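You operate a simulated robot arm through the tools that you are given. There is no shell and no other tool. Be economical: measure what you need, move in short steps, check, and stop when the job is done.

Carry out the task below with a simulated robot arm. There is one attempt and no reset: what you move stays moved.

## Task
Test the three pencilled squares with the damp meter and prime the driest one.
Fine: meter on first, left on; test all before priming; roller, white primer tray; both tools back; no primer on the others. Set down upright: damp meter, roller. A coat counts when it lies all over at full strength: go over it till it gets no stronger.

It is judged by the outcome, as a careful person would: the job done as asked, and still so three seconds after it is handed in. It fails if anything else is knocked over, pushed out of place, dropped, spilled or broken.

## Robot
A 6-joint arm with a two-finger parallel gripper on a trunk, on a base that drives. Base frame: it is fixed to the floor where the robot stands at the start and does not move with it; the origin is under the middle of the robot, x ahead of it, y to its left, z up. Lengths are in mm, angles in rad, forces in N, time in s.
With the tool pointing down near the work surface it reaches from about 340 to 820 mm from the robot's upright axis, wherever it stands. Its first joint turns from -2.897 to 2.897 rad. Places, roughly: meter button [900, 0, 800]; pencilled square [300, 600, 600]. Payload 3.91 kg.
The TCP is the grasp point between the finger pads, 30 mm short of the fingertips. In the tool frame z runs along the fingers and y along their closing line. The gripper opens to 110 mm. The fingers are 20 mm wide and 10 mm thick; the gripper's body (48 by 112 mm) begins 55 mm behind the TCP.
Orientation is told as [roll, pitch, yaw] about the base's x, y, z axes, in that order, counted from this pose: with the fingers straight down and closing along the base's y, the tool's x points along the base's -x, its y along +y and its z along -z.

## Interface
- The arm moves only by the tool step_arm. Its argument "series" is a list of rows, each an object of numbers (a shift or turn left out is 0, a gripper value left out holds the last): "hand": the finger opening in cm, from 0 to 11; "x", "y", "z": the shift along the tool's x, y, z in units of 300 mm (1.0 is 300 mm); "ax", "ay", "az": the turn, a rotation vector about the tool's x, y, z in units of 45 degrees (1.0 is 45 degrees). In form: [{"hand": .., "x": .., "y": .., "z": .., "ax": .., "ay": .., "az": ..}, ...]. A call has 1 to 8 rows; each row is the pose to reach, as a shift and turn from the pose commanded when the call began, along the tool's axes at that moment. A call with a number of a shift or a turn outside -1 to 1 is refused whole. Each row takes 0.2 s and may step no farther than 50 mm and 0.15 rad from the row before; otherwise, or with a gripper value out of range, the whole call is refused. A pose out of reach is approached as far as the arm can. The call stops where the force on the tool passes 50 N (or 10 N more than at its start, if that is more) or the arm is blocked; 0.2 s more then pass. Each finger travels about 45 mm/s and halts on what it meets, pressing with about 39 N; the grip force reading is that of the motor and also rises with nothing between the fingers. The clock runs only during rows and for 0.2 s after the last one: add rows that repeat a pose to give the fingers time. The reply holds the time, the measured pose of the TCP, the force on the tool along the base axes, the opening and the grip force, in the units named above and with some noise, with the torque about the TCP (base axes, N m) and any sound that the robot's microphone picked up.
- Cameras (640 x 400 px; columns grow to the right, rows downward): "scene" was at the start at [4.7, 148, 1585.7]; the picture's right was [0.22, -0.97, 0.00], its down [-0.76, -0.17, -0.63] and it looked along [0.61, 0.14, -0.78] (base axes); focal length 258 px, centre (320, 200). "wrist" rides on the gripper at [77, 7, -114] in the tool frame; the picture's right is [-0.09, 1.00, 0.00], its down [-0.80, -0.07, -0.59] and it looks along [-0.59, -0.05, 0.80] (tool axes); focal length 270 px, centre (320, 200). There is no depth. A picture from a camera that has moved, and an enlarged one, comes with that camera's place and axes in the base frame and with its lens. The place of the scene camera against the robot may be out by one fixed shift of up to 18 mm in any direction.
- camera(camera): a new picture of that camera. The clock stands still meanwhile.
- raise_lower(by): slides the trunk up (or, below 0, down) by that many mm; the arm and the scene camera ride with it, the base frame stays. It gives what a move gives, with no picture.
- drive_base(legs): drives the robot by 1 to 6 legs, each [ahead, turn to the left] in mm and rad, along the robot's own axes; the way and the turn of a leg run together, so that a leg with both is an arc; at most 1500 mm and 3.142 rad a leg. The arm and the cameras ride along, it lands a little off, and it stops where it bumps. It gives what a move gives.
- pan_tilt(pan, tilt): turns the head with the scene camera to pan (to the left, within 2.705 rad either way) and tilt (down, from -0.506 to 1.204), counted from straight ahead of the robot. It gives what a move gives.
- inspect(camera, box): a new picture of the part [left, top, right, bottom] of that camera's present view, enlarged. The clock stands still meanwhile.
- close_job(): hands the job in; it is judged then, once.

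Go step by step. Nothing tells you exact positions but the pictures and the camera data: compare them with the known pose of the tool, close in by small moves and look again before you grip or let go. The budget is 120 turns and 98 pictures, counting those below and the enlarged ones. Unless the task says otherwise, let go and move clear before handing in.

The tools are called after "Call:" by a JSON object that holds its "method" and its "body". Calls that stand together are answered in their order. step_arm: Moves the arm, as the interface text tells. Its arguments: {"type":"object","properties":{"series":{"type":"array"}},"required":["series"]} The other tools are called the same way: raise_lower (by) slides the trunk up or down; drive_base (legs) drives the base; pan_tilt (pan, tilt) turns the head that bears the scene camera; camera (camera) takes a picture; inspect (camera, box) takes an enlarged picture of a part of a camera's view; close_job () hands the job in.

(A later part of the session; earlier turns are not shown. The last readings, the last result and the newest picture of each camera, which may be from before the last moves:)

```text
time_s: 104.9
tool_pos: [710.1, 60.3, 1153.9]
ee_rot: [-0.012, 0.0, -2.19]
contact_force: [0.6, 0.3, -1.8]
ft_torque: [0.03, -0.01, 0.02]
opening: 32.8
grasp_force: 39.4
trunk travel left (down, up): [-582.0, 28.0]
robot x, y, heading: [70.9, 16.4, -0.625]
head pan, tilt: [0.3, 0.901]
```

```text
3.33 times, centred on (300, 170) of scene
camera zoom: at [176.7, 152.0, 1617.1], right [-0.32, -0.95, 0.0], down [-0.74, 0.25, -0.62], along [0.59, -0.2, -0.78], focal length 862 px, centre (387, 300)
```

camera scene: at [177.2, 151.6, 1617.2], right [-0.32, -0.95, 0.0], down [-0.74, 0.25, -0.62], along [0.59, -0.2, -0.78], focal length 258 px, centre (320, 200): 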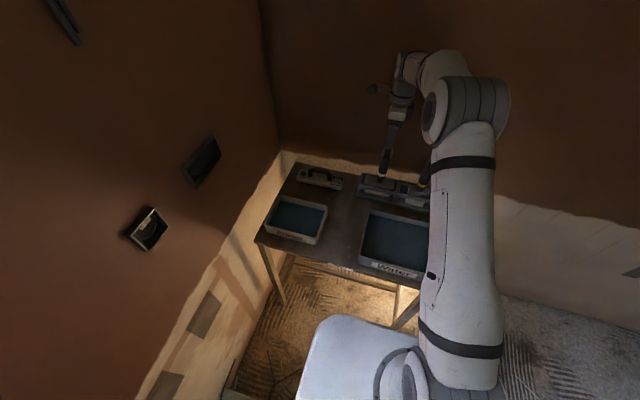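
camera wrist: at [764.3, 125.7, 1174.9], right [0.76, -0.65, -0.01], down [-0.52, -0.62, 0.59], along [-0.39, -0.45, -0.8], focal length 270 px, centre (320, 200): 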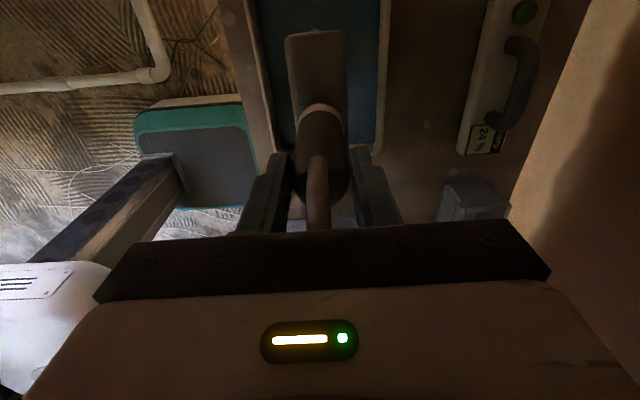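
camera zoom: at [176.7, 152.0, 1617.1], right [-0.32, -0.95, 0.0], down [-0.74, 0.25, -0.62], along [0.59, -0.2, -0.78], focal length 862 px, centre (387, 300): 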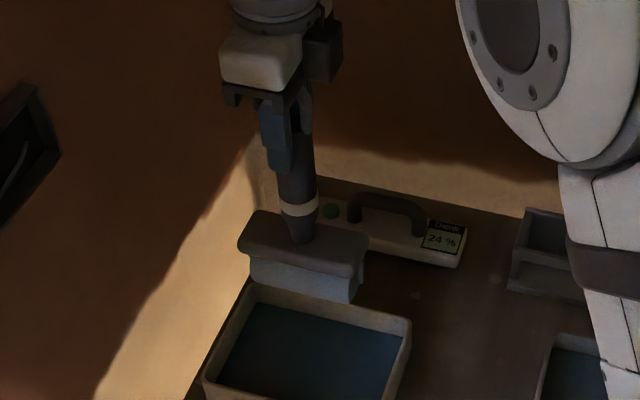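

The roller is loaded. I draw it back towards the robot while tilting it to point at the wall.

Call:
{"method": "step_arm", "body": {"series": [{"x": -0.05, "y": -0.05, "ay": 0.1}, {"x": -0.1, "y": -0.1, "ay": 0.25}, {"x": -0.15, "y": -0.15, "ay": 0.4}, {"x": -0.2, "y": -0.2, "ay": 0.55}, {"x": -0.25, "y": -0.25, "ay": 0.7}, {"x": -0.27, "y": -0.3, "ay": 0.85}, {"x": -0.27, "y": -0.33, "ay": 1.0}]}}

Call:
{"method": "step_arm", "body": {"series": [{"ay": 0.15}, {"ay": 0.3}, {"ay": 0.45}, {"ay": 0.6}, {"ay": 0.75}, {"ay": 0.88}, {"ay": 1.0}]}}

```text
time_s: 106.5
tool_pos: [583.0, 51.1, 1155.9]
ee_rot: [-0.013, 0.787, -2.202]
contact_force: [0.6, 0.7, -0.5]
ft_torque: [-0.15, 0.1, -0.01]
opening: 33.3
grasp_force: 38.5
trunk travel left (down, up): [-582.0, 28.0]
robot x, y, heading: [72.4, 17.6, -0.626]
head pan, tilt: [0.3, 0.901]
```

```text
time_s: 108.1
tool_pos: [584.8, 52.2, 1155.0]
ee_rot: [-1.764, 1.561, 2.329]
contact_force: [0.1, -0.1, -1.7]
ft_torque: [-0.21, 0.12, 0.01]
opening: 33.1
grasp_force: 39.3
trunk travel left (down, up): [-582.0, 28.0]
robot x, y, heading: [70.9, 15.2, -0.63]
head pan, tilt: [0.3, 0.901]
```

Call:
{"method": "drive_base", "body": {"legs": [[-178, 0]]}}

Call:
{"method": "raise_lower", "body": {"by": -380}}

Call:
{"method": "step_arm", "body": {"series": [{"x": -0.13, "y": -0.08}, {"x": -0.26, "y": -0.16}, {"x": -0.4, "y": -0.24}, {"x": -0.47, "y": -0.33}]}}

Call:
{"method": "pan_tilt", "body": {"pan": 1.0, "tilt": 0.9}}

Call:
{"method": "camera", "body": {"camera": "scene"}}

Call:
{"method": "camera", "body": {"camera": "wrist"}}

```text
time_s: 109.5
tool_pos: [438.7, 156.1, 1156.8]
ee_rot: [-1.683, 1.562, 2.413]
contact_force: [-0.5, 0.4, -1.7]
ft_torque: [-0.2, 0.08, -0.03]
opening: 32.8
grasp_force: 39.3
trunk travel left (down, up): [-582.0, 28.0]
robot x, y, heading: [-73.3, 118.2, -0.626]
head pan, tilt: [0.3, 0.901]
```

```text
time_s: 113.2
tool_pos: [438.7, 156.1, 776.0]
ee_rot: [-1.661, 1.56, 2.432]
contact_force: [-0.3, -0.1, -2.2]
ft_torque: [-0.16, 0.18, 0.0]
opening: 33.1
grasp_force: 39.3
trunk travel left (down, up): [-202.0, 408.0]
robot x, y, heading: [-72.0, 120.6, -0.626]
head pan, tilt: [0.3, 0.901]
```

```text
time_s: 114.2
tool_pos: [357.5, 212.5, 635.6]
ee_rot: [-1.712, 1.56, 2.382]
contact_force: [-0.4, 0.1, -1.4]
ft_torque: [-0.19, 0.15, -0.01]
opening: 33.1
grasp_force: 38.8
trunk travel left (down, up): [-202.0, 408.0]
robot x, y, heading: [-74.8, 120.4, -0.625]
head pan, tilt: [0.3, 0.901]
```

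```text
time_s: 115.3
tool_pos: [357.4, 212.7, 635.7]
ee_rot: [-1.664, 1.56, 2.429]
contact_force: [-0.5, 0.2, -1.3]
ft_torque: [-0.22, 0.08, -0.01]
opening: 33.2
grasp_force: 39.4
trunk travel left (down, up): [-202.0, 408.0]
robot x, y, heading: [-74.5, 121.4, -0.627]
head pan, tilt: [1.0, 0.901]
```

```text
30 pictures are left
camera scene: at [31.0, 308.0, 1237.1], right [0.37, -0.93, 0.0], down [-0.73, -0.29, -0.62], along [0.58, 0.23, -0.78], focal length 258 px, centre (320, 200)
```

scene: 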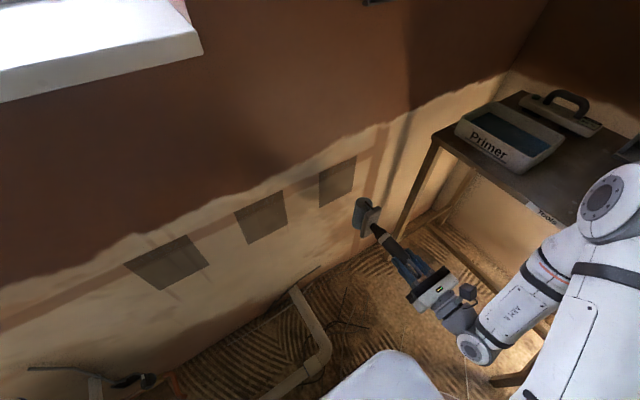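

```text
29 pictures are left
camera wrist: at [295.6, 114.5, 712.3], right [0.81, -0.58, -0.1], down [-0.41, -0.44, -0.8], along [0.42, 0.69, -0.59], focal length 270 px, centre (320, 200)
```

wrist: 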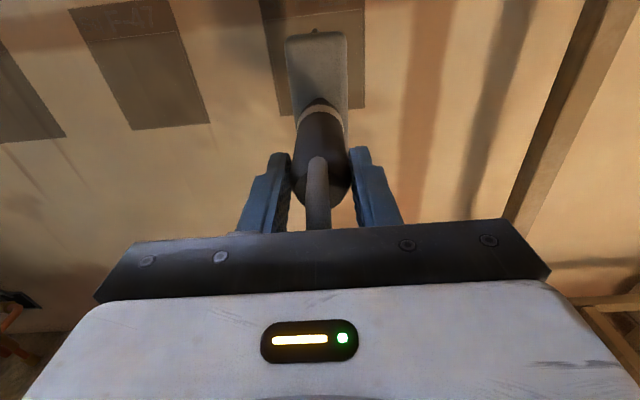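

The roller faces square 1. I zoom on the square to see its exact outline.

Call:
{"method": "inspect", "body": {"camera": "scene", "box": [300, 140, 396, 200]}}

```text
6.67 times, centred on (348, 170) of scene
camera zoom: at [31.0, 308.0, 1237.1], right [0.37, -0.93, 0.0], down [-0.73, -0.29, -0.62], along [0.58, 0.23, -0.78], focal length 1723 px, centre (133, 400)
```

zoom: 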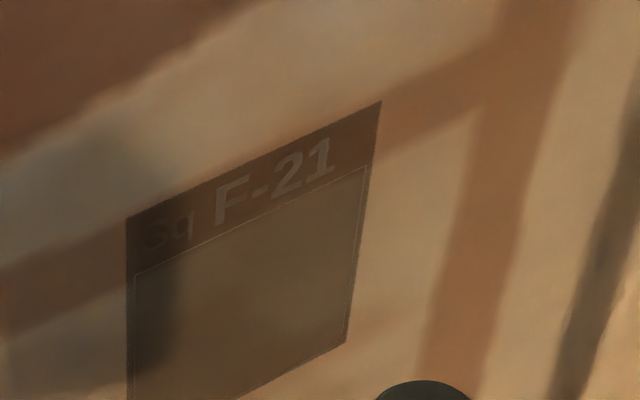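

I see the pencilled outline with "Sq F-21" above it. I level the tool, drop to the lower pass height and advance near the wall.

Call:
{"method": "step_arm", "body": {"series": [{"x": -0.045, "y": -0.015, "ay": 0.014, "z": 0.1}, {"x": -0.045, "y": -0.015, "ay": 0.014, "z": 0.2}, {"x": -0.045, "y": -0.015, "ay": 0.014, "z": 0.235}]}}

Call:
{"method": "step_arm", "body": {"series": [{"z": 0.01}, {"z": 0.02}, {"z": 0.03}]}}

```text
time_s: 116.1
tool_pos: [391.5, 274.0, 621.6]
ee_rot: [-2.387, 1.556, 1.707]
contact_force: [-0.3, -0.2, -1.6]
ft_torque: [-0.17, 0.13, -0.01]
opening: 33.1
grasp_force: 38.9
trunk travel left (down, up): [-202.0, 408.0]
robot x, y, heading: [-75.7, 119.9, -0.626]
head pan, tilt: [1.0, 0.901]
```

```text
time_s: 116.9
tool_pos: [398.4, 281.5, 623.5]
ee_rot: [-2.452, 1.555, 1.641]
contact_force: [-0.2, -0.3, -1.4]
ft_torque: [-0.16, 0.12, -0.02]
opening: 33.1
grasp_force: 38.6
trunk travel left (down, up): [-202.0, 408.0]
robot x, y, heading: [-69.9, 120.6, -0.622]
head pan, tilt: [1.0, 0.901]
```

Call:
{"method": "step_arm", "body": {"series": [{"z": 0.008}, {"z": 0.016}, {"z": 0.024}, {"z": 0.03}]}}

```text
time_s: 117.9
tool_pos: [405.3, 289.5, 622.6]
ee_rot: [-2.416, 1.555, 1.681]
contact_force: [-0.5, 0.6, -1.7]
ft_torque: [-0.17, 0.13, 0.02]
opening: 33.1
grasp_force: 39.2
trunk travel left (down, up): [-202.0, 408.0]
robot x, y, heading: [-72.0, 122.5, -0.627]
head pan, tilt: [1.0, 0.901]
```

Call:
{"method": "step_arm", "body": {"series": [{"z": 0.007}, {"z": 0.014}, {"z": 0.021}]}}

```text
time_s: 118.7
tool_pos: [409.1, 293.9, 624.4]
ee_rot: [-2.381, 1.555, 1.714]
contact_force: [-6.9, -8.9, -1.1]
ft_torque: [-0.51, 0.35, 0.03]
opening: 33.1
grasp_force: 39.5
trunk travel left (down, up): [-202.0, 408.0]
robot x, y, heading: [-74.8, 121.1, -0.625]
head pan, tilt: [1.0, 0.901]
```

Contact at 11 N. I level a hair and roll right and left across the lower part of the square.

Call:
{"method": "step_arm", "body": {"series": [{"y": 0.08, "ay": -0.015, "z": 0.001}, {"y": 0.16, "ay": -0.015, "z": 0.001}, {"y": 0.237, "ay": -0.015, "z": 0.001}, {"y": 0.12, "ay": -0.015, "z": 0.001}, {"y": 0.0, "ay": -0.015, "z": 0.001}, {"y": -0.125, "ay": -0.015, "z": 0.001}, {"y": -0.25, "ay": -0.015, "z": 0.001}, {"y": -0.12, "ay": -0.015, "z": 0.001}]}}

Call:
{"method": "inspect", "body": {"camera": "scene", "box": [290, 130, 386, 220]}}

```text
time_s: 120.5
tool_pos: [381.4, 313.5, 620.8]
ee_rot: [-1.592, 1.561, 2.502]
contact_force: [0.2, 0.1, -1.1]
ft_torque: [-0.18, 0.13, 0.0]
opening: 33.1
grasp_force: 38.8
trunk travel left (down, up): [-202.0, 408.0]
robot x, y, heading: [-72.7, 117.2, -0.628]
head pan, tilt: [1.0, 0.901]
```

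```text
4.44 times, centred on (338, 175) of scene
camera zoom: at [30.6, 308.7, 1237.0], right [0.37, -0.93, 0.0], down [-0.73, -0.29, -0.62], along [0.58, 0.23, -0.78], focal length 1149 px, centre (240, 311)
```

zoom: 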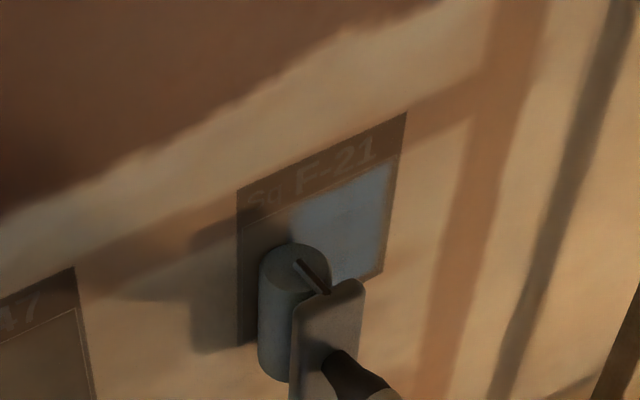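

Primer is going on well on the right; on the left contact was lost. I press slightly more and roll over the full width again.

Call:
{"method": "step_arm", "body": {"series": [{"z": 0.006}, {"y": -0.07, "z": 0.006}, {"y": -0.14, "z": 0.006}, {"y": -0.02, "z": 0.006}, {"y": 0.1, "z": 0.006}, {"y": 0.22, "z": 0.006}, {"y": 0.35, "z": 0.006}, {"y": 0.22, "z": 0.006}]}}

Call:
{"method": "step_arm", "body": {"series": [{"y": -0.12}, {"y": -0.24}, {"y": -0.36}, {"y": -0.24}, {"y": -0.12}]}}

Call:
{"method": "inspect", "body": {"camera": "scene", "box": [290, 130, 386, 220]}}

```text
time_s: 122.3
tool_pos: [433.0, 277.7, 623.2]
ee_rot: [-1.608, 1.56, 2.485]
contact_force: [-1.4, -0.6, -1.5]
ft_torque: [-0.18, 0.14, 0.0]
opening: 32.8
grasp_force: 39.0
trunk travel left (down, up): [-202.0, 408.0]
robot x, y, heading: [-73.0, 119.5, -0.62]
head pan, tilt: [1.0, 0.901]
```

```text
time_s: 123.5
tool_pos: [404.1, 299.8, 623.2]
ee_rot: [-1.53, 1.56, 2.566]
contact_force: [-0.2, -0.5, -2.4]
ft_torque: [-0.2, 0.12, -0.03]
opening: 33.3
grasp_force: 39.2
trunk travel left (down, up): [-202.0, 408.0]
robot x, y, heading: [-71.1, 120.9, -0.624]
head pan, tilt: [1.0, 0.901]
```

```text
4.44 times, centred on (338, 175) of scene
camera zoom: at [30.7, 308.5, 1237.0], right [0.37, -0.93, 0.0], down [-0.73, -0.29, -0.62], along [0.58, 0.23, -0.78], focal length 1149 px, centre (240, 311)
```

zoom: 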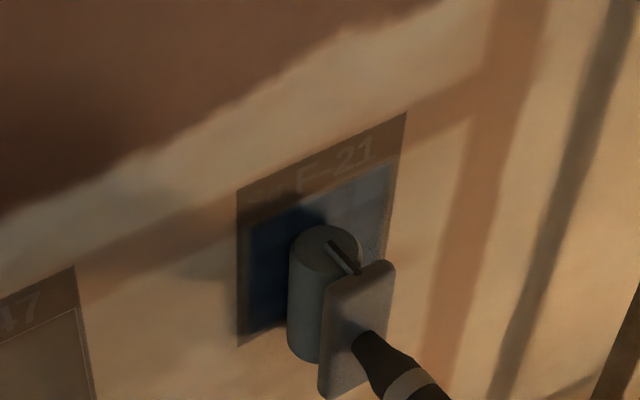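

Full width is covered on the lower pass. Now the upper pass, 30 mm higher, with a little more pressure.

Call:
{"method": "step_arm", "body": {"series": [{"x": 0.1, "z": -0.01}, {"x": 0.1, "z": 0.008}, {"x": 0.1, "y": -0.12, "z": 0.008}, {"x": 0.1, "y": -0.24, "z": 0.008}, {"x": 0.1, "y": -0.12, "z": 0.008}, {"x": 0.1, "y": 0.0, "z": 0.008}, {"x": 0.1, "y": 0.12, "z": 0.008}, {"x": 0.1, "y": 0.24, "z": 0.008}]}}

Call:
{"method": "step_arm", "body": {"series": [{"y": -0.13}, {"y": -0.26}, {"y": -0.38}, {"y": -0.48}, {"y": -0.36}, {"y": -0.24}, {"y": -0.12}, {"y": 0}]}}

Call:
{"method": "step_arm", "body": {"series": [{"x": -0.1}, {"x": -0.1, "y": -0.13}, {"x": -0.1, "y": -0.26}, {"x": -0.1, "y": -0.38}, {"x": -0.1, "y": -0.48}, {"x": -0.1, "y": -0.36}, {"x": -0.1, "y": -0.24}, {"x": -0.1, "y": -0.24, "z": -0.13}]}}

Call:
{"method": "inspect", "body": {"camera": "scene", "box": [290, 130, 386, 220]}}

Call:
{"method": "camera", "body": {"camera": "wrist"}}

```text
time_s: 125.3
tool_pos: [465.3, 258.4, 650.6]
ee_rot: [-1.759, 1.563, 2.335]
contact_force: [0.2, 0.4, -1.5]
ft_torque: [-0.18, 0.13, -0.02]
opening: 33.1
grasp_force: 38.3
trunk travel left (down, up): [-202.0, 408.0]
robot x, y, heading: [-73.6, 122.3, -0.626]
head pan, tilt: [1.0, 0.901]
```

```text
time_s: 127.1
tool_pos: [465.9, 258.5, 654.4]
ee_rot: [-1.671, 1.561, 2.421]
contact_force: [-12.3, -12.5, -1.9]
ft_torque: [0.3, -0.41, 0.53]
opening: 33.4
grasp_force: 38.6
trunk travel left (down, up): [-202.0, 408.0]
robot x, y, heading: [-72.7, 121.7, -0.625]
head pan, tilt: [1.0, 0.901]
```

```text
time_s: 128.9
tool_pos: [382.2, 272.8, 621.1]
ee_rot: [-1.536, 1.561, 2.559]
contact_force: [-0.2, 0.3, -1.8]
ft_torque: [-0.18, 0.13, -0.05]
opening: 33.2
grasp_force: 39.2
trunk travel left (down, up): [-202.0, 408.0]
robot x, y, heading: [-73.9, 118.4, -0.625]
head pan, tilt: [1.0, 0.901]
```

```text
4.44 times, centred on (338, 175) of scene
camera zoom: at [31.0, 308.5, 1237.0], right [0.37, -0.93, 0.0], down [-0.73, -0.29, -0.62], along [0.58, 0.23, -0.78], focal length 1149 px, centre (240, 311)
```

zoom: 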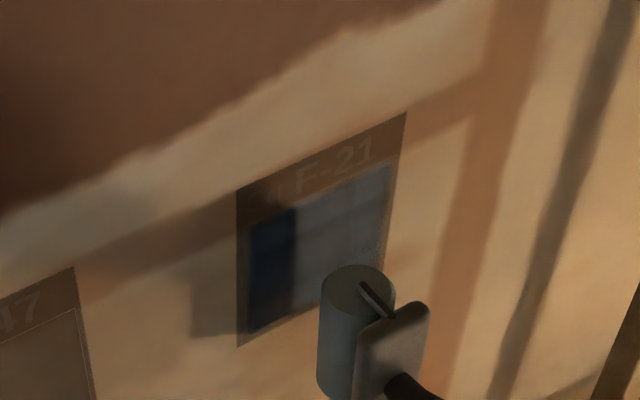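

```text
24 pictures are left
camera wrist: at [320.5, 173.5, 698.4], right [0.81, -0.58, -0.1], down [-0.41, -0.44, -0.8], along [0.42, 0.69, -0.59], focal length 270 px, centre (320, 200)
```

wrist: 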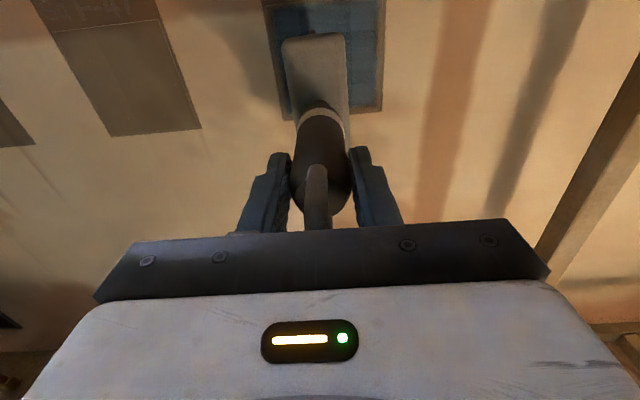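

Painted inside the outline; I check uniformity with an enlarged wrist view.

Call:
{"method": "inspect", "body": {"camera": "wrist", "box": [250, 0, 410, 120]}}

```text
3.33 times, centred on (330, 60) of wrist
camera zoom: at [320.5, 173.5, 698.4], right [0.81, -0.58, -0.1], down [-0.41, -0.44, -0.8], along [0.42, 0.69, -0.59], focal length 901 px, centre (287, 667)
```

zoom: 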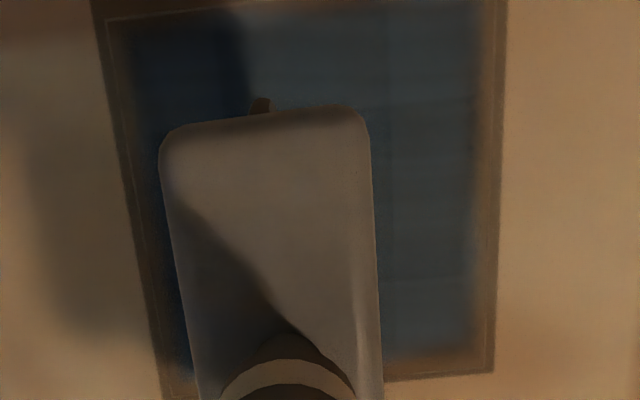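

The edges need more overlap: right, left and bottom by about 8 mm. I roll wider and lower, then mid and upper.

Call:
{"method": "step_arm", "body": {"series": [{"x": -0.033, "z": 0.1}, {"x": -0.033, "z": 0.135}, {"x": -0.033, "y": -0.12, "z": 0.135}, {"x": -0.033, "y": -0.25, "z": 0.135}, {"x": -0.033, "y": -0.12, "z": 0.135}, {"x": -0.033, "y": 0.03, "z": 0.135}, {"x": -0.033, "y": 0.17, "z": 0.135}, {"x": -0.033, "y": 0.31, "z": 0.133}]}}

Call:
{"method": "step_arm", "body": {"series": [{"y": -0.14}, {"y": -0.28, "z": 0.002}, {"y": -0.42, "z": 0.002}, {"y": -0.56, "z": 0.002}, {"y": -0.56, "x": 0.08, "z": 0.002}, {"y": -0.42, "x": 0.08, "z": 0.002}, {"y": -0.28, "x": 0.08, "z": 0.002}, {"y": -0.14, "x": 0.08, "z": 0.002}]}}

Call:
{"method": "step_arm", "body": {"series": [{"y": 0.14}, {"y": 0.14, "x": 0.08}, {"y": 0.0, "x": 0.08}, {"y": -0.14, "x": 0.08, "z": 0.002}, {"y": -0.28, "x": 0.08, "z": 0.002}, {"y": -0.42, "x": 0.08, "z": 0.002}, {"y": -0.28, "x": 0.08, "z": 0.002}, {"y": -0.14, "x": 0.08, "z": 0.002}]}}

```text
time_s: 130.7
tool_pos: [484.7, 246.3, 610.9]
ee_rot: [-1.53, 1.561, 2.565]
contact_force: [0.1, 0.3, -1.9]
ft_torque: [-0.17, 0.09, -0.01]
opening: 33.0
grasp_force: 39.2
trunk travel left (down, up): [-202.0, 408.0]
robot x, y, heading: [-73.6, 119.8, -0.624]
head pan, tilt: [1.0, 0.901]
```

```text
time_s: 132.5
tool_pos: [446.0, 273.6, 637.0]
ee_rot: [-1.509, 1.56, 2.585]
contact_force: [-0.2, 0.5, -2.0]
ft_torque: [-0.17, 0.15, 0.02]
opening: 33.0
grasp_force: 38.4
trunk travel left (down, up): [-202.0, 408.0]
robot x, y, heading: [-74.9, 118.8, -0.626]
head pan, tilt: [1.0, 0.901]
```

```text
time_s: 134.3
tool_pos: [414.2, 298.0, 660.8]
ee_rot: [-1.625, 1.562, 2.473]
contact_force: [-0.2, 1.5, -0.7]
ft_torque: [-0.15, 0.11, 0.0]
opening: 33.0
grasp_force: 39.4
trunk travel left (down, up): [-202.0, 408.0]
robot x, y, heading: [-71.6, 118.5, -0.623]
head pan, tilt: [1.0, 0.901]
```

Call:
{"method": "step_arm", "body": {"series": [{"z": -0.1}, {"z": -0.2, "x": -0.12}, {"z": -0.2, "x": -0.28}, {"z": -0.2, "x": -0.42}]}}

Call:
{"method": "inspect", "body": {"camera": "wrist", "box": [240, 0, 400, 100]}}

Call:
{"method": "inspect", "body": {"camera": "scene", "box": [290, 130, 386, 190]}}

```text
time_s: 135.3
tool_pos: [377.3, 246.2, 537.1]
ee_rot: [-1.691, 1.559, 2.403]
contact_force: [0.3, -0.1, -1.8]
ft_torque: [-0.15, 0.13, -0.04]
opening: 33.3
grasp_force: 38.7
trunk travel left (down, up): [-202.0, 408.0]
robot x, y, heading: [-73.3, 120.6, -0.622]
head pan, tilt: [1.0, 0.901]
```

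```text
4.00 times, centred on (320, 50) of wrist
camera zoom: at [316.5, 148.5, 613.5], right [0.81, -0.58, -0.1], down [-0.41, -0.44, -0.8], along [0.42, 0.69, -0.59], focal length 1081 px, centre (320, 800)
```

zoom: 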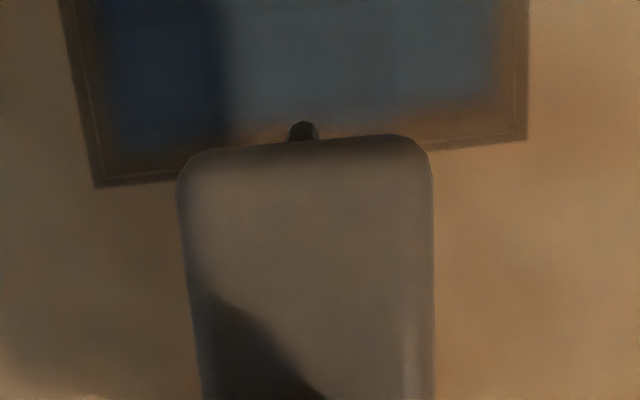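

```text
6.67 times, centred on (338, 160) of scene
camera zoom: at [30.6, 308.0, 1237.2], right [0.37, -0.93, 0.0], down [-0.73, -0.29, -0.62], along [0.58, 0.23, -0.78], focal length 1723 px, centre (200, 467)
```

zoom: 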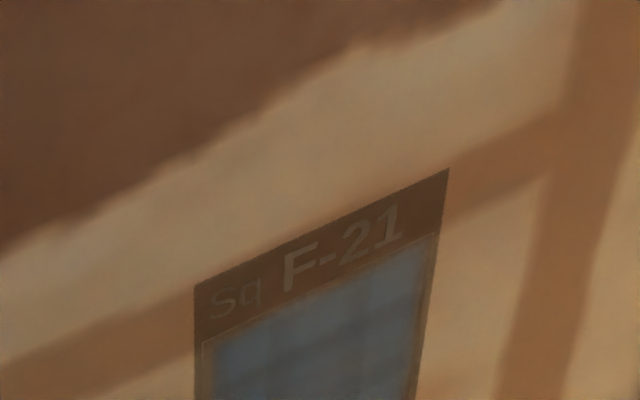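

The bottom strip and edges are still thin: the last low pass barely touched. I go in lower (z≈602) until there is firm contact.

Call:
{"method": "step_arm", "body": {"series": [{"x": 0.1, "z": 0.05}, {"x": 0.215, "z": 0.12}, {"x": 0.215, "z": 0.18}, {"x": 0.215, "z": 0.2}, {"x": 0.215, "z": 0.207}, {"x": 0.215, "z": 0.214}]}}

```text
time_s: 136.7
tool_pos: [416.2, 299.4, 600.9]
ee_rot: [-1.429, 1.557, 2.662]
contact_force: [-23.2, -29.2, -3.8]
ft_torque: [-0.25, 0.15, 0.71]
opening: 33.4
grasp_force: 39.2
trunk travel left (down, up): [-202.0, 408.0]
robot x, y, heading: [-74.9, 118.6, -0.625]
head pan, tilt: [1.0, 0.901]
```

Firm contact at n≈485 — earlier passes were too light. I roll wide at this pressure.

Call:
{"method": "step_arm", "body": {"series": [{"z": -0.004, "y": 0.14}, {"z": -0.004, "y": 0.28}, {"z": -0.004, "y": 0.14}, {"z": -0.004}, {"z": -0.004, "y": -0.14}, {"z": -0.004, "y": -0.29}, {"z": -0.004, "y": -0.14}, {"z": -0.004, "y": 0}]}}

Call:
{"method": "step_arm", "body": {"series": [{"y": 0.14}, {"y": 0.28}, {"y": 0.28, "x": 0.1}, {"y": 0.14, "x": 0.1}, {"y": 0, "x": 0.1}, {"y": -0.14, "x": 0.1}, {"y": -0.29, "x": 0.1}, {"y": -0.29, "x": 0.2}]}}

Call:
{"method": "step_arm", "body": {"series": [{"y": 0.15}, {"y": 0.29}, {"y": 0.43}, {"y": 0.57}, {"y": 0.43}, {"y": 0.29}, {"y": 0.29, "z": -0.16}, {"y": 0.29, "z": -0.2, "x": -0.16}]}}

Call:
{"method": "inspect", "body": {"camera": "scene", "box": [290, 135, 386, 215]}}

```text
time_s: 138.5
tool_pos: [417.9, 301.7, 596.8]
ee_rot: [-1.563, 1.559, 2.53]
contact_force: [-0.7, -3.3, -1.5]
ft_torque: [-0.13, 0.16, -0.24]
opening: 33.0
grasp_force: 38.6
trunk travel left (down, up): [-202.0, 408.0]
robot x, y, heading: [-71.8, 120.8, -0.624]
head pan, tilt: [1.0, 0.901]
```

```text
time_s: 140.3
tool_pos: [348.0, 350.4, 658.7]
ee_rot: [-1.65, 1.561, 2.444]
contact_force: [-0.6, 0.3, -1.9]
ft_torque: [-0.15, 0.11, 0.07]
opening: 32.8
grasp_force: 39.1
trunk travel left (down, up): [-202.0, 408.0]
robot x, y, heading: [-70.2, 118.1, -0.622]
head pan, tilt: [1.0, 0.901]
```

```text
time_s: 142.1
tool_pos: [381.6, 252.2, 612.8]
ee_rot: [-1.651, 1.563, 2.443]
contact_force: [-1.0, 0.4, -1.2]
ft_torque: [-0.16, 0.14, 0.06]
opening: 32.5
grasp_force: 39.3
trunk travel left (down, up): [-202.0, 408.0]
robot x, y, heading: [-73.4, 115.4, -0.628]
head pan, tilt: [1.0, 0.901]
```

```text
5.00 times, centred on (338, 175) of scene
camera zoom: at [30.2, 308.2, 1237.2], right [0.37, -0.93, 0.0], down [-0.73, -0.29, -0.62], along [0.58, 0.23, -0.78], focal length 1292 px, centre (230, 325)
```

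zoom: 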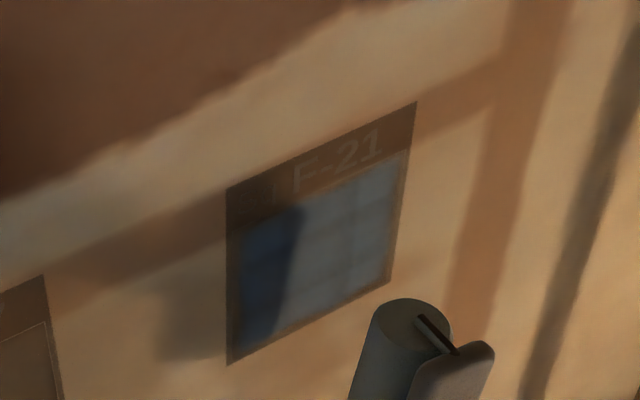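

Coverage now reaches the edges but could be stronger; the handle has slipped a few mm back in the grip, which explains the light contact. I go back to reload the roller.

Call:
{"method": "step_arm", "body": {"series": [{"x": 0.1, "y": 0.06, "z": -0.08}, {"x": 0.23, "y": 0.13, "z": -0.147}, {"x": 0.36, "y": 0.2, "z": -0.147}, {"x": 0.48, "y": 0.27, "z": -0.147}, {"x": 0.54, "y": 0.34, "z": -0.147}]}}

Call:
{"method": "raise_lower", "body": {"by": 380}}

Call:
{"method": "drive_base", "body": {"legs": [[178, 0]]}}

Call:
{"method": "step_arm", "body": {"series": [{"ay": -0.15}, {"ay": -0.3}, {"ay": -0.45}, {"ay": -0.6}, {"ay": -0.75}, {"ay": -0.88}, {"ay": -1.0}]}}

```text
time_s: 143.3
tool_pos: [445.7, 154.9, 771.8]
ee_rot: [-1.542, 1.56, 2.554]
contact_force: [0.0, -0.1, -1.4]
ft_torque: [-0.15, 0.12, 0.01]
opening: 32.7
grasp_force: 39.3
trunk travel left (down, up): [-202.0, 408.0]
robot x, y, heading: [-73.9, 119.0, -0.625]
head pan, tilt: [1.0, 0.901]
```

```text
time_s: 147.0
tool_pos: [446.2, 154.7, 1152.0]
ee_rot: [-1.593, 1.559, 2.502]
contact_force: [-0.2, 0.6, -1.4]
ft_torque: [-0.18, 0.12, -0.04]
opening: 32.8
grasp_force: 38.7
trunk travel left (down, up): [-582.0, 28.0]
robot x, y, heading: [-73.9, 119.8, -0.627]
head pan, tilt: [1.0, 0.901]
```

```text
time_s: 148.4
tool_pos: [590.5, 52.7, 1151.7]
ee_rot: [-1.579, 1.56, 2.519]
contact_force: [1.1, -0.1, -1.3]
ft_torque: [-0.19, 0.11, 0.01]
opening: 32.4
grasp_force: 38.8
trunk travel left (down, up): [-582.0, 28.0]
robot x, y, heading: [72.5, 15.9, -0.623]
head pan, tilt: [1.0, 0.901]
```

```text
time_s: 150.1
tool_pos: [588.9, 53.5, 1151.6]
ee_rot: [-0.013, 0.782, -2.195]
contact_force: [0.0, 0.5, -2.1]
ft_torque: [-0.11, 0.08, 0.02]
opening: 32.6
grasp_force: 38.7
trunk travel left (down, up): [-582.0, 28.0]
robot x, y, heading: [73.8, 16.9, -0.622]
head pan, tilt: [1.0, 0.901]
```

Call:
{"method": "step_arm", "body": {"series": [{"x": 0.026, "z": 0.026, "y": 0.045, "ay": -0.142}, {"x": 0.052, "z": 0.052, "y": 0.09, "ay": -0.285}, {"x": 0.079, "z": 0.079, "y": 0.135, "ay": -0.427}, {"x": 0.105, "z": 0.105, "y": 0.18, "ay": -0.57}, {"x": 0.131, "z": 0.131, "y": 0.225, "ay": -0.712}, {"x": 0.158, "z": 0.158, "y": 0.27, "ay": -0.854}, {"x": 0.184, "z": 0.183, "y": 0.314, "ay": -0.996}]}}

Call:
{"method": "pan_tilt", "body": {"pan": 0.3, "tilt": 0.9}}

Call:
{"method": "inspect", "body": {"camera": "scene", "box": [220, 110, 380, 230]}}

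```text
time_s: 151.7
tool_pos: [713.1, 61.8, 1150.2]
ee_rot: [-0.01, 0.001, -2.186]
contact_force: [0.0, -0.8, -1.5]
ft_torque: [0.0, 0.01, -0.01]
opening: 32.4
grasp_force: 39.1
trunk travel left (down, up): [-582.0, 28.0]
robot x, y, heading: [73.4, 16.4, -0.624]
head pan, tilt: [1.0, 0.901]
```

```text
time_s: 152.7
tool_pos: [710.9, 62.9, 1151.7]
ee_rot: [-0.01, 0.004, -2.185]
contact_force: [0.5, 0.5, -1.3]
ft_torque: [0.03, -0.01, -0.01]
opening: 32.7
grasp_force: 38.8
trunk travel left (down, up): [-582.0, 28.0]
robot x, y, heading: [72.6, 18.2, -0.619]
head pan, tilt: [0.3, 0.901]
```

```text
3.33 times, centred on (300, 170) of scene
camera zoom: at [175.7, 153.1, 1617.1], right [-0.31, -0.95, 0.0], down [-0.74, 0.25, -0.62], along [0.59, -0.2, -0.78], focal length 862 px, centre (387, 300)
```

zoom: 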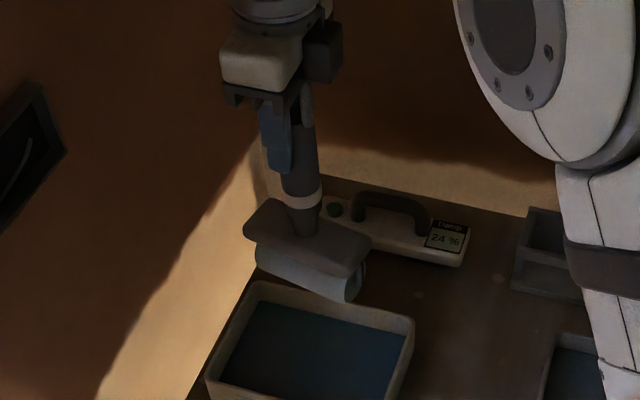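

The roller head has twisted a little in the grip. I measure it with the wrist camera.

Call:
{"method": "camera", "body": {"camera": "wrist"}}

```text
18 pictures are left
camera wrist: at [761.0, 119.7, 1265.6], right [0.76, -0.65, -0.01], down [-0.52, -0.62, 0.59], along [-0.39, -0.45, -0.81], focal length 270 px, centre (320, 200)
```

wrist: 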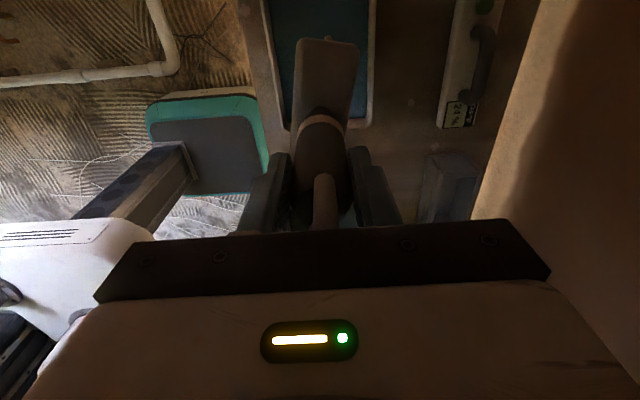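

Twist is about 7°. I dip and reload first.

Call:
{"method": "step_arm", "body": {"series": [{"z": 0.15}, {"z": 0.3}, {"z": 0.42}, {"z": 0.48}]}}

Call:
{"method": "step_arm", "body": {"series": [{"z": 0.012}, {"z": 0.022}]}}

```text
time_s: 153.7
tool_pos: [708.3, 65.4, 1007.7]
ee_rot: [-0.008, 0.004, -2.185]
contact_force: [0.5, 0.2, -1.6]
ft_torque: [0.0, -0.01, 0.0]
opening: 32.6
grasp_force: 39.4
trunk travel left (down, up): [-582.0, 28.0]
robot x, y, heading: [68.5, 13.5, -0.622]
head pan, tilt: [0.3, 0.901]
```

```text
time_s: 154.3
tool_pos: [709.6, 64.9, 1001.3]
ee_rot: [-0.01, 0.004, -2.184]
contact_force: [-0.4, 0.7, -1.4]
ft_torque: [0.0, -0.02, 0.02]
opening: 32.5
grasp_force: 39.3
trunk travel left (down, up): [-582.0, 28.0]
robot x, y, heading: [66.3, 18.3, -0.622]
head pan, tilt: [0.3, 0.901]
```

Call:
{"method": "step_arm", "body": {"series": [{"z": 0.01}, {"z": 0.018}]}}

```text
time_s: 154.9
tool_pos: [708.8, 64.5, 995.0]
ee_rot: [-0.011, 0.003, -2.184]
contact_force: [-0.5, 0.1, -2.0]
ft_torque: [0.03, 0.0, 0.03]
opening: 32.6
grasp_force: 39.5
trunk travel left (down, up): [-582.0, 28.0]
robot x, y, heading: [67.8, 18.2, -0.626]
head pan, tilt: [0.3, 0.901]
```

Call:
{"method": "step_arm", "body": {"series": [{"z": 0.01}, {"z": 0.018}]}}

```text
time_s: 155.5
tool_pos: [710.1, 65.9, 993.0]
ee_rot: [-0.006, 0.005, -2.186]
contact_force: [-2.5, 0.4, 14.5]
ft_torque: [0.39, 0.01, 0.14]
opening: 32.6
grasp_force: 38.7
trunk travel left (down, up): [-582.0, 28.0]
robot x, y, heading: [69.3, 18.6, -0.623]
head pan, tilt: [0.3, 0.901]
```

Touching at 993 (11 mm slip confirmed). Roll to load, then lift.

Call:
{"method": "step_arm", "body": {"series": [{"z": -0.004, "y": 0.08}, {"z": -0.004, "y": 0}, {"z": -0.004, "y": -0.1}, {"z": -0.004, "y": 0}, {"z": -0.004, "y": 0.08}, {"z": -0.004, "y": -0.04}, {"z": -0.004, "y": -0.1}, {"z": -0.004, "y": 0}]}}

Call:
{"method": "step_arm", "body": {"series": [{"z": -0.1}, {"z": -0.25}, {"z": -0.4}, {"z": -0.53}]}}

Call:
{"method": "step_arm", "body": {"series": [{"x": -0.05, "y": -0.05, "ay": 0.1}, {"x": -0.1, "y": -0.1, "ay": 0.25}, {"x": -0.15, "y": -0.15, "ay": 0.4}, {"x": -0.2, "y": -0.2, "ay": 0.55}, {"x": -0.25, "y": -0.25, "ay": 0.7}, {"x": -0.27, "y": -0.3, "ay": 0.85}, {"x": -0.27, "y": -0.33, "ay": 1.0}]}}

Call:
{"method": "step_arm", "body": {"series": [{"ay": 0.15}, {"ay": 0.3}, {"ay": 0.45}, {"ay": 0.6}, {"ay": 0.75}, {"ay": 0.88}, {"ay": 1.0}]}}

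Call:
{"method": "drive_base", "body": {"legs": [[-178, 0]]}}

Call:
{"method": "raise_lower", "body": {"by": -380}}

```text
time_s: 157.3
tool_pos: [707.2, 65.6, 991.1]
ee_rot: [-0.007, 0.005, -2.185]
contact_force: [-6.5, 5.5, 22.5]
ft_torque: [1.11, 0.85, -0.07]
opening: 33.2
grasp_force: 38.7
trunk travel left (down, up): [-582.0, 28.0]
robot x, y, heading: [69.6, 17.0, -0.62]
head pan, tilt: [0.3, 0.901]
```

```text
time_s: 158.3
tool_pos: [712.0, 64.0, 1148.6]
ee_rot: [-0.011, 0.005, -2.186]
contact_force: [-0.8, -0.2, -1.0]
ft_torque: [-0.01, -0.02, 0.0]
opening: 32.4
grasp_force: 39.1
trunk travel left (down, up): [-582.0, 28.0]
robot x, y, heading: [70.6, 16.6, -0.623]
head pan, tilt: [0.3, 0.901]
```

```text
time_s: 159.9
tool_pos: [584.3, 52.3, 1151.4]
ee_rot: [-0.014, 0.791, -2.196]
contact_force: [0.7, 0.3, -1.5]
ft_torque: [-0.1, 0.06, 0.01]
opening: 32.7
grasp_force: 38.8
trunk travel left (down, up): [-582.0, 28.0]
robot x, y, heading: [70.7, 16.0, -0.623]
head pan, tilt: [0.3, 0.901]
```

```text
time_s: 161.5
tool_pos: [584.0, 53.1, 1151.7]
ee_rot: [-2.003, 1.558, 2.093]
contact_force: [0.4, -0.4, -2.0]
ft_torque: [-0.18, 0.13, 0.03]
opening: 32.6
grasp_force: 38.9
trunk travel left (down, up): [-582.0, 28.0]
robot x, y, heading: [71.3, 20.3, -0.617]
head pan, tilt: [0.3, 0.901]
```

```text
time_s: 163.0
tool_pos: [438.0, 158.9, 1151.4]
ee_rot: [-1.914, 1.561, 2.188]
contact_force: [-0.1, 0.5, -1.7]
ft_torque: [-0.18, 0.1, 0.0]
opening: 32.5
grasp_force: 38.5
trunk travel left (down, up): [-582.0, 28.0]
robot x, y, heading: [-70.6, 119.0, -0.621]
head pan, tilt: [0.3, 0.901]
```

```text
time_s: 166.7
tool_pos: [439.7, 157.9, 770.7]
ee_rot: [-1.874, 1.561, 2.227]
contact_force: [-0.3, 0.0, -1.6]
ft_torque: [-0.17, 0.12, 0.04]
opening: 32.5
grasp_force: 39.4
trunk travel left (down, up): [-202.0, 408.0]
robot x, y, heading: [-74.0, 119.1, -0.62]
head pan, tilt: [0.3, 0.901]
```

Now back to the wall: to square 1's centre, lower height, with the twist corrected.

Call:
{"method": "step_arm", "body": {"series": [{"x": -0.12, "y": -0.08, "az": -0.08}, {"x": -0.25, "y": -0.16, "az": -0.165}, {"x": -0.38, "y": -0.24, "az": -0.165}, {"x": -0.5, "y": -0.32, "az": -0.165}, {"x": -0.556, "y": -0.34, "az": -0.165, "z": 0.1}, {"x": -0.556, "y": -0.34, "az": -0.165, "z": 0.2}, {"x": -0.556, "y": -0.34, "az": -0.165, "z": 0.3}]}}

Call:
{"method": "pan_tilt", "body": {"pan": 1.0, "tilt": 0.9}}

Call:
{"method": "camera", "body": {"camera": "wrist"}}

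```text
time_s: 168.3
tool_pos: [407.5, 293.0, 605.7]
ee_rot: [1.6, 1.452, -0.584]
contact_force: [0.2, -0.8, -1.8]
ft_torque: [-0.17, 0.18, 0.03]
opening: 32.4
grasp_force: 39.2
trunk travel left (down, up): [-202.0, 408.0]
robot x, y, heading: [-72.1, 115.9, -0.616]
head pan, tilt: [0.3, 0.901]
```

```text
time_s: 169.3
tool_pos: [407.1, 293.5, 605.9]
ee_rot: [1.597, 1.453, -0.586]
contact_force: [-0.2, -0.6, -2.0]
ft_torque: [-0.13, 0.1, -0.02]
opening: 32.6
grasp_force: 38.9
trunk travel left (down, up): [-202.0, 408.0]
robot x, y, heading: [-72.4, 121.6, -0.621]
head pan, tilt: [1.0, 0.901]
```

```text
17 pictures are left
camera wrist: at [338.1, 200.4, 682.5], right [0.82, -0.57, 0.03], down [-0.32, -0.5, -0.81], along [0.48, 0.65, -0.59], focal length 270 px, centre (320, 200)
```

wrist: 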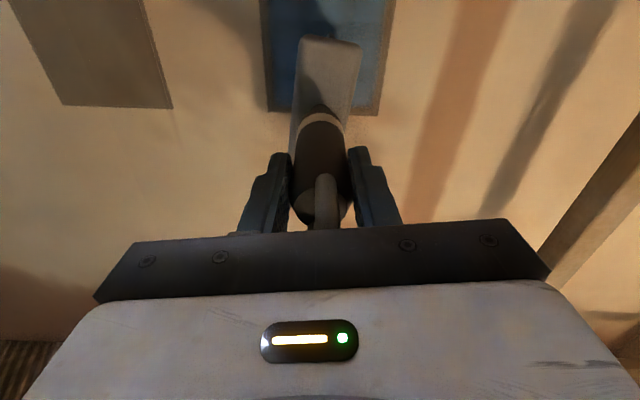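

Call:
{"method": "step_arm", "body": {"series": [{"z": 0.015}, {"z": 0.03}, {"z": 0.038}]}}

```text
time_s: 170.2
tool_pos: [411.8, 301.9, 605.5]
ee_rot: [1.596, 1.452, -0.586]
contact_force: [-0.5, 0.0, -1.9]
ft_torque: [-0.13, 0.09, 0.01]
opening: 32.4
grasp_force: 38.6
trunk travel left (down, up): [-202.0, 408.0]
robot x, y, heading: [-75.4, 119.6, -0.62]
head pan, tilt: [1.0, 0.901]
```

Call:
{"method": "step_arm", "body": {"series": [{"z": 0.008}, {"z": 0.016}]}}

```text
time_s: 170.8
tool_pos: [413.8, 304.3, 605.5]
ee_rot: [1.602, 1.453, -0.581]
contact_force: [-24.1, -29.0, 2.9]
ft_torque: [-0.23, 0.05, 0.19]
opening: 32.9
grasp_force: 39.4
trunk travel left (down, up): [-202.0, 408.0]
robot x, y, heading: [-74.7, 117.8, -0.615]
head pan, tilt: [1.0, 0.901]
```

Firm contact. Roll right first and check the force there.

Call:
{"method": "step_arm", "body": {"series": [{"z": -0.002, "y": 0.1, "x": -0.013}, {"z": -0.002, "y": 0.2, "x": -0.027}, {"z": -0.002, "y": 0.3, "x": -0.04}]}}

Call:
{"method": "step_arm", "body": {"series": [{"y": -0.15, "x": 0.02}, {"y": -0.3, "x": 0.04}, {"y": -0.45, "x": 0.059}, {"y": -0.595, "x": 0.078}]}}

```text
time_s: 171.6
tool_pos: [488.9, 253.8, 604.1]
ee_rot: [1.602, 1.451, -0.582]
contact_force: [-22.7, -16.3, -3.5]
ft_torque: [-0.07, -0.1, 2.2]
opening: 38.5
grasp_force: 39.2
trunk travel left (down, up): [-202.0, 408.0]
robot x, y, heading: [-72.3, 119.7, -0.618]
head pan, tilt: [1.0, 0.901]
```

```text
time_s: 172.6
tool_pos: [348.2, 351.1, 606.8]
ee_rot: [1.67, 1.446, -0.522]
contact_force: [0.7, -0.7, -1.7]
ft_torque: [-0.15, 0.15, 0.04]
opening: 32.4
grasp_force: 38.5
trunk travel left (down, up): [-202.0, 408.0]
robot x, y, heading: [-72.1, 119.8, -0.618]
head pan, tilt: [1.0, 0.901]
```

Too hard on the right, none on the left. I roll again with the depth adjusted along the way.

Call:
{"method": "step_arm", "body": {"series": [{"z": 0.007}, {"y": 0.15, "x": -0.02, "z": 0.006}, {"y": 0.3, "x": -0.04, "z": 0.004}, {"y": 0.45, "x": -0.059, "z": 0.0}, {"y": 0.58, "x": -0.076, "z": -0.004}, {"y": 0.45, "x": -0.059, "z": 0.0}, {"y": 0.3, "x": -0.04, "z": 0.004}, {"y": 0.15, "x": -0.02, "z": 0.006}]}}

Call:
{"method": "step_arm", "body": {"series": [{"y": -0.14, "x": 0.02, "z": 0.001}, {"y": -0.12, "x": 0.12, "z": 0.001}, {"y": 0.02, "x": 0.1, "z": 0.0}, {"y": 0.17, "x": 0.08, "z": -0.002}, {"y": 0.32, "x": 0.06, "z": -0.006}, {"y": 0.44, "x": 0.043, "z": -0.009}, {"y": 0.32, "x": 0.06, "z": -0.006}, {"y": 0.17, "x": 0.08, "z": -0.002}]}}

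Call:
{"method": "inspect", "body": {"camera": "scene", "box": [290, 135, 386, 215]}}

```text
time_s: 173.6
tool_pos: [441.0, 285.2, 602.3]
ee_rot: [1.504, 1.462, -0.668]
contact_force: [-15.2, -13.6, 0.9]
ft_torque: [-0.01, 0.14, 0.71]
opening: 32.7
grasp_force: 38.8
trunk travel left (down, up): [-202.0, 408.0]
robot x, y, heading: [-75.3, 119.2, -0.618]
head pan, tilt: [1.0, 0.901]
stopped in row 5: the force on the tool passed its limit (the readings are from after the stop); the commanded pose is now the measured one
```

```text
time_s: 175.1
tool_pos: [531.8, 220.3, 631.1]
ee_rot: [1.521, 1.463, -0.662]
contact_force: [-21.7, -15.1, 5.7]
ft_torque: [0.46, 0.12, 1.88]
opening: 33.4
grasp_force: 39.2
trunk travel left (down, up): [-202.0, 408.0]
robot x, y, heading: [-73.2, 114.2, -0.613]
head pan, tilt: [1.0, 0.901]
stopped in row 7: the force on the tool passed its limit (the readings are from after the stop); the commanded pose is now the measured one
```

```text
5.00 times, centred on (338, 175) of scene
camera zoom: at [27.7, 306.4, 1237.7], right [0.37, -0.93, 0.0], down [-0.73, -0.29, -0.62], along [0.58, 0.23, -0.78], focal length 1292 px, centre (230, 325)
```

zoom: 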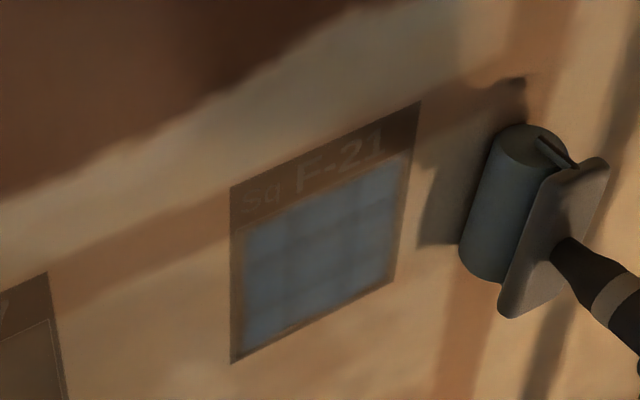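

The square is now in clear view. I zoom in to judge evenness.

Call:
{"method": "inspect", "body": {"camera": "scene", "box": [316, 152, 364, 182]}}

```text
13.33 times, centred on (340, 167) of scene
camera zoom: at [27.7, 306.4, 1237.7], right [0.37, -0.93, 0.0], down [-0.73, -0.29, -0.62], along [0.58, 0.23, -0.78], focal length 3446 px, centre (53, 640)
```

zoom: 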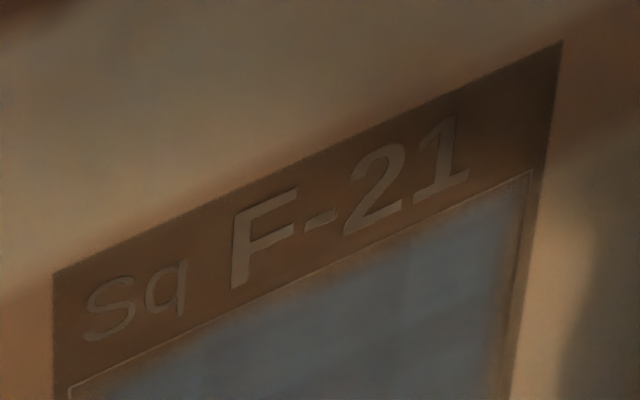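

I do another even set of passes, compensating depth along the stroke: upper level first.

Call:
{"method": "step_arm", "body": {"series": [{"y": -0.15, "x": 0.06, "z": -0.003}, {"y": -0.3, "x": 0.08, "z": 0.0}, {"y": -0.45, "x": 0.1, "z": 0.004}, {"y": -0.6, "x": 0.12, "z": 0.008}, {"y": -0.75, "x": 0.14, "z": 0.013}]}}

Call:
{"method": "step_arm", "body": {"series": [{"z": 0.001}, {"y": 0.15, "x": -0.02, "z": -0.002}, {"y": 0.3, "x": -0.04, "z": -0.005}, {"y": 0.45, "x": -0.06, "z": -0.009}, {"y": 0.56, "x": -0.075, "z": -0.012}]}}

```text
time_s: 176.1
tool_pos: [396.3, 318.4, 642.9]
ee_rot: [1.499, 1.462, -0.702]
contact_force: [-9.2, -18.3, 0.1]
ft_torque: [0.42, -0.38, -0.72]
opening: 33.7
grasp_force: 38.8
trunk travel left (down, up): [-202.0, 408.0]
robot x, y, heading: [-71.3, 116.7, -0.625]
head pan, tilt: [1.0, 0.901]
stopped in row 4: the force on the tool passed its limit (the readings are from after the stop); the commanded pose is now the measured one
```

```text
time_s: 177.3
tool_pos: [533.1, 219.1, 640.0]
ee_rot: [1.501, 1.46, -0.7]
contact_force: [-0.4, -0.5, -2.0]
ft_torque: [-0.17, 0.13, -0.01]
opening: 32.4
grasp_force: 39.0
trunk travel left (down, up): [-202.0, 408.0]
robot x, y, heading: [-77.8, 118.1, -0.619]
head pan, tilt: [1.0, 0.901]
```

Call:
{"method": "step_arm", "body": {"series": [{"y": -0.15, "x": -0.03, "z": 0.004}, {"y": -0.3, "x": -0.01, "z": 0.0065}, {"y": -0.45, "x": 0.01, "z": 0.009}, {"y": -0.6, "x": 0.03, "z": 0.0112}, {"y": -0.75, "x": 0.05, "z": 0.0136}, {"y": -0.6, "x": 0.03, "z": 0.0112}, {"y": -0.45, "x": 0.01, "z": 0.009}, {"y": -0.3, "x": -0.01, "z": 0.0065}]}}

```text
time_s: 178.7
tool_pos: [366.1, 339.3, 626.7]
ee_rot: [1.385, 1.467, -0.809]
contact_force: [-4.9, -26.3, -4.6]
ft_torque: [0.14, 0.3, -2.31]
opening: 35.2
grasp_force: 38.5
trunk travel left (down, up): [-202.0, 408.0]
robot x, y, heading: [-77.7, 119.4, -0.617]
head pan, tilt: [1.0, 0.901]
stopped in row 6: the force on the tool passed its limit (the readings are from after the stop); the commanded pose is now the measured one
```

Too hard at the left end; I ease off 1.5 mm and roll gently right and left at the lower level.

Call:
{"method": "step_arm", "body": {"series": [{"z": -0.005}, {"y": 0.12, "x": -0.05, "z": -0.006}, {"y": 0.25, "x": -0.09, "z": -0.0075}, {"y": 0.38, "x": -0.11, "z": -0.009}, {"y": 0.5, "x": -0.125, "z": -0.0105}]}}

Call:
{"method": "step_arm", "body": {"series": [{"y": -0.13, "x": 0.017, "z": 0.002}, {"y": -0.26, "x": 0.034, "z": 0.004}, {"y": -0.39, "x": 0.05, "z": 0.006}, {"y": -0.5, "x": 0.065, "z": 0.0075}, {"y": -0.6, "x": 0.078, "z": 0.009}]}}

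```text
time_s: 179.9
tool_pos: [490.7, 250.3, 605.8]
ee_rot: [1.416, 1.466, -0.773]
contact_force: [-10.7, -9.6, -2.1]
ft_torque: [-0.5, 0.49, 0.55]
opening: 32.9
grasp_force: 39.5
trunk travel left (down, up): [-202.0, 408.0]
robot x, y, heading: [-74.9, 118.2, -0.624]
head pan, tilt: [1.0, 0.901]
```

```text
time_s: 181.2
tool_pos: [348.7, 352.6, 611.3]
ee_rot: [1.439, 1.468, -0.759]
contact_force: [-19.4, -26.0, -5.2]
ft_torque: [0.42, -0.3, -0.33]
opening: 34.8
grasp_force: 39.2
trunk travel left (down, up): [-202.0, 408.0]
robot x, y, heading: [-74.9, 118.3, -0.623]
head pan, tilt: [1.0, 0.901]
stopped in row 5: the force on the tool passed its limit (the readings are from after the stop); the commanded pose is now the measured one
```

Good contact the whole way. Same again at the upper level, then look.

Call:
{"method": "step_arm", "body": {"series": [{"z": -0.006, "x": 0.06}, {"z": -0.006, "x": 0.122, "y": 0.016}, {"y": 0.14, "x": 0.105, "z": -0.006}, {"y": 0.27, "x": 0.088, "z": -0.0075}, {"y": 0.4, "x": 0.07, "z": -0.009}, {"y": 0.52, "x": 0.055, "z": -0.0105}, {"y": 0.58, "x": 0.047, "z": -0.011}]}}

Call:
{"method": "step_arm", "body": {"series": [{"y": -0.13, "x": 0.017, "z": 0.002}, {"y": -0.26, "x": 0.034, "z": 0.0035}, {"y": -0.39, "x": 0.05, "z": 0.005}, {"y": -0.5, "x": 0.065, "z": 0.0065}, {"y": -0.57, "x": 0.074, "z": 0.007}]}}

Call:
{"method": "step_arm", "body": {"series": [{"z": -0.004, "x": -0.03}, {"y": 0.13, "x": -0.047, "z": -0.0045}, {"y": 0.26, "x": -0.064, "z": -0.006}, {"y": 0.39, "x": -0.08, "z": -0.0075}, {"y": 0.5, "x": -0.095, "z": -0.009}, {"y": 0.5, "x": -0.095, "z": -0.1}, {"y": 0.62, "x": -0.15, "z": -0.15}, {"y": 0.76, "x": -0.2, "z": -0.15}]}}

Call:
{"method": "inspect", "body": {"camera": "scene", "box": [290, 135, 386, 215]}}

```text
time_s: 181.5
tool_pos: [348.6, 350.1, 616.8]
ee_rot: [1.338, 1.465, -0.862]
contact_force: [-10.5, -18.1, -1.1]
ft_torque: [0.55, -0.36, -0.39]
opening: 34.1
grasp_force: 38.8
trunk travel left (down, up): [-202.0, 408.0]
robot x, y, heading: [-75.3, 117.5, -0.618]
head pan, tilt: [1.0, 0.901]
stopped in row 1: the force on the tool passed its limit (the readings are from after the stop); the commanded pose is now the measured one
```

```text
time_s: 182.1
tool_pos: [380.3, 312.9, 632.1]
ee_rot: [1.854, 1.442, -0.581]
contact_force: [-0.2, 0.2, -1.8]
ft_torque: [-0.12, 0.16, -0.02]
opening: 32.6
grasp_force: 38.8
out of reach, approached as far as the arm can: row 2
trunk travel left (down, up): [-202.0, 408.0]
robot x, y, heading: [-74.5, 116.1, -0.622]
head pan, tilt: [1.0, 0.901]
stopped in row 2: the arm was blocked; the commanded pose is now the measured one
```

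```text
time_s: 183.9
tool_pos: [497.6, 107.3, 597.9]
ee_rot: [1.837, 1.444, -0.596]
contact_force: [-0.4, 0.3, -1.2]
ft_torque: [-0.11, 0.16, -0.01]
opening: 32.3
grasp_force: 39.0
trunk travel left (down, up): [-202.0, 408.0]
robot x, y, heading: [-75.0, 119.5, -0.627]
head pan, tilt: [1.0, 0.901]
```

```text
5.00 times, centred on (338, 175) of scene
camera zoom: at [29.9, 307.9, 1237.1], right [0.37, -0.93, 0.0], down [-0.73, -0.29, -0.62], along [0.58, 0.23, -0.78], focal length 1292 px, centre (230, 325)
```

zoom: 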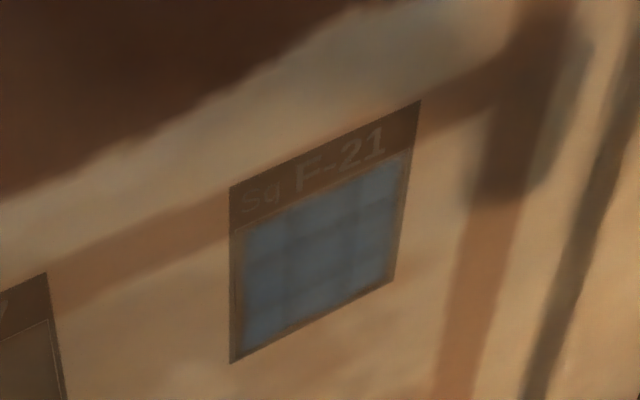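

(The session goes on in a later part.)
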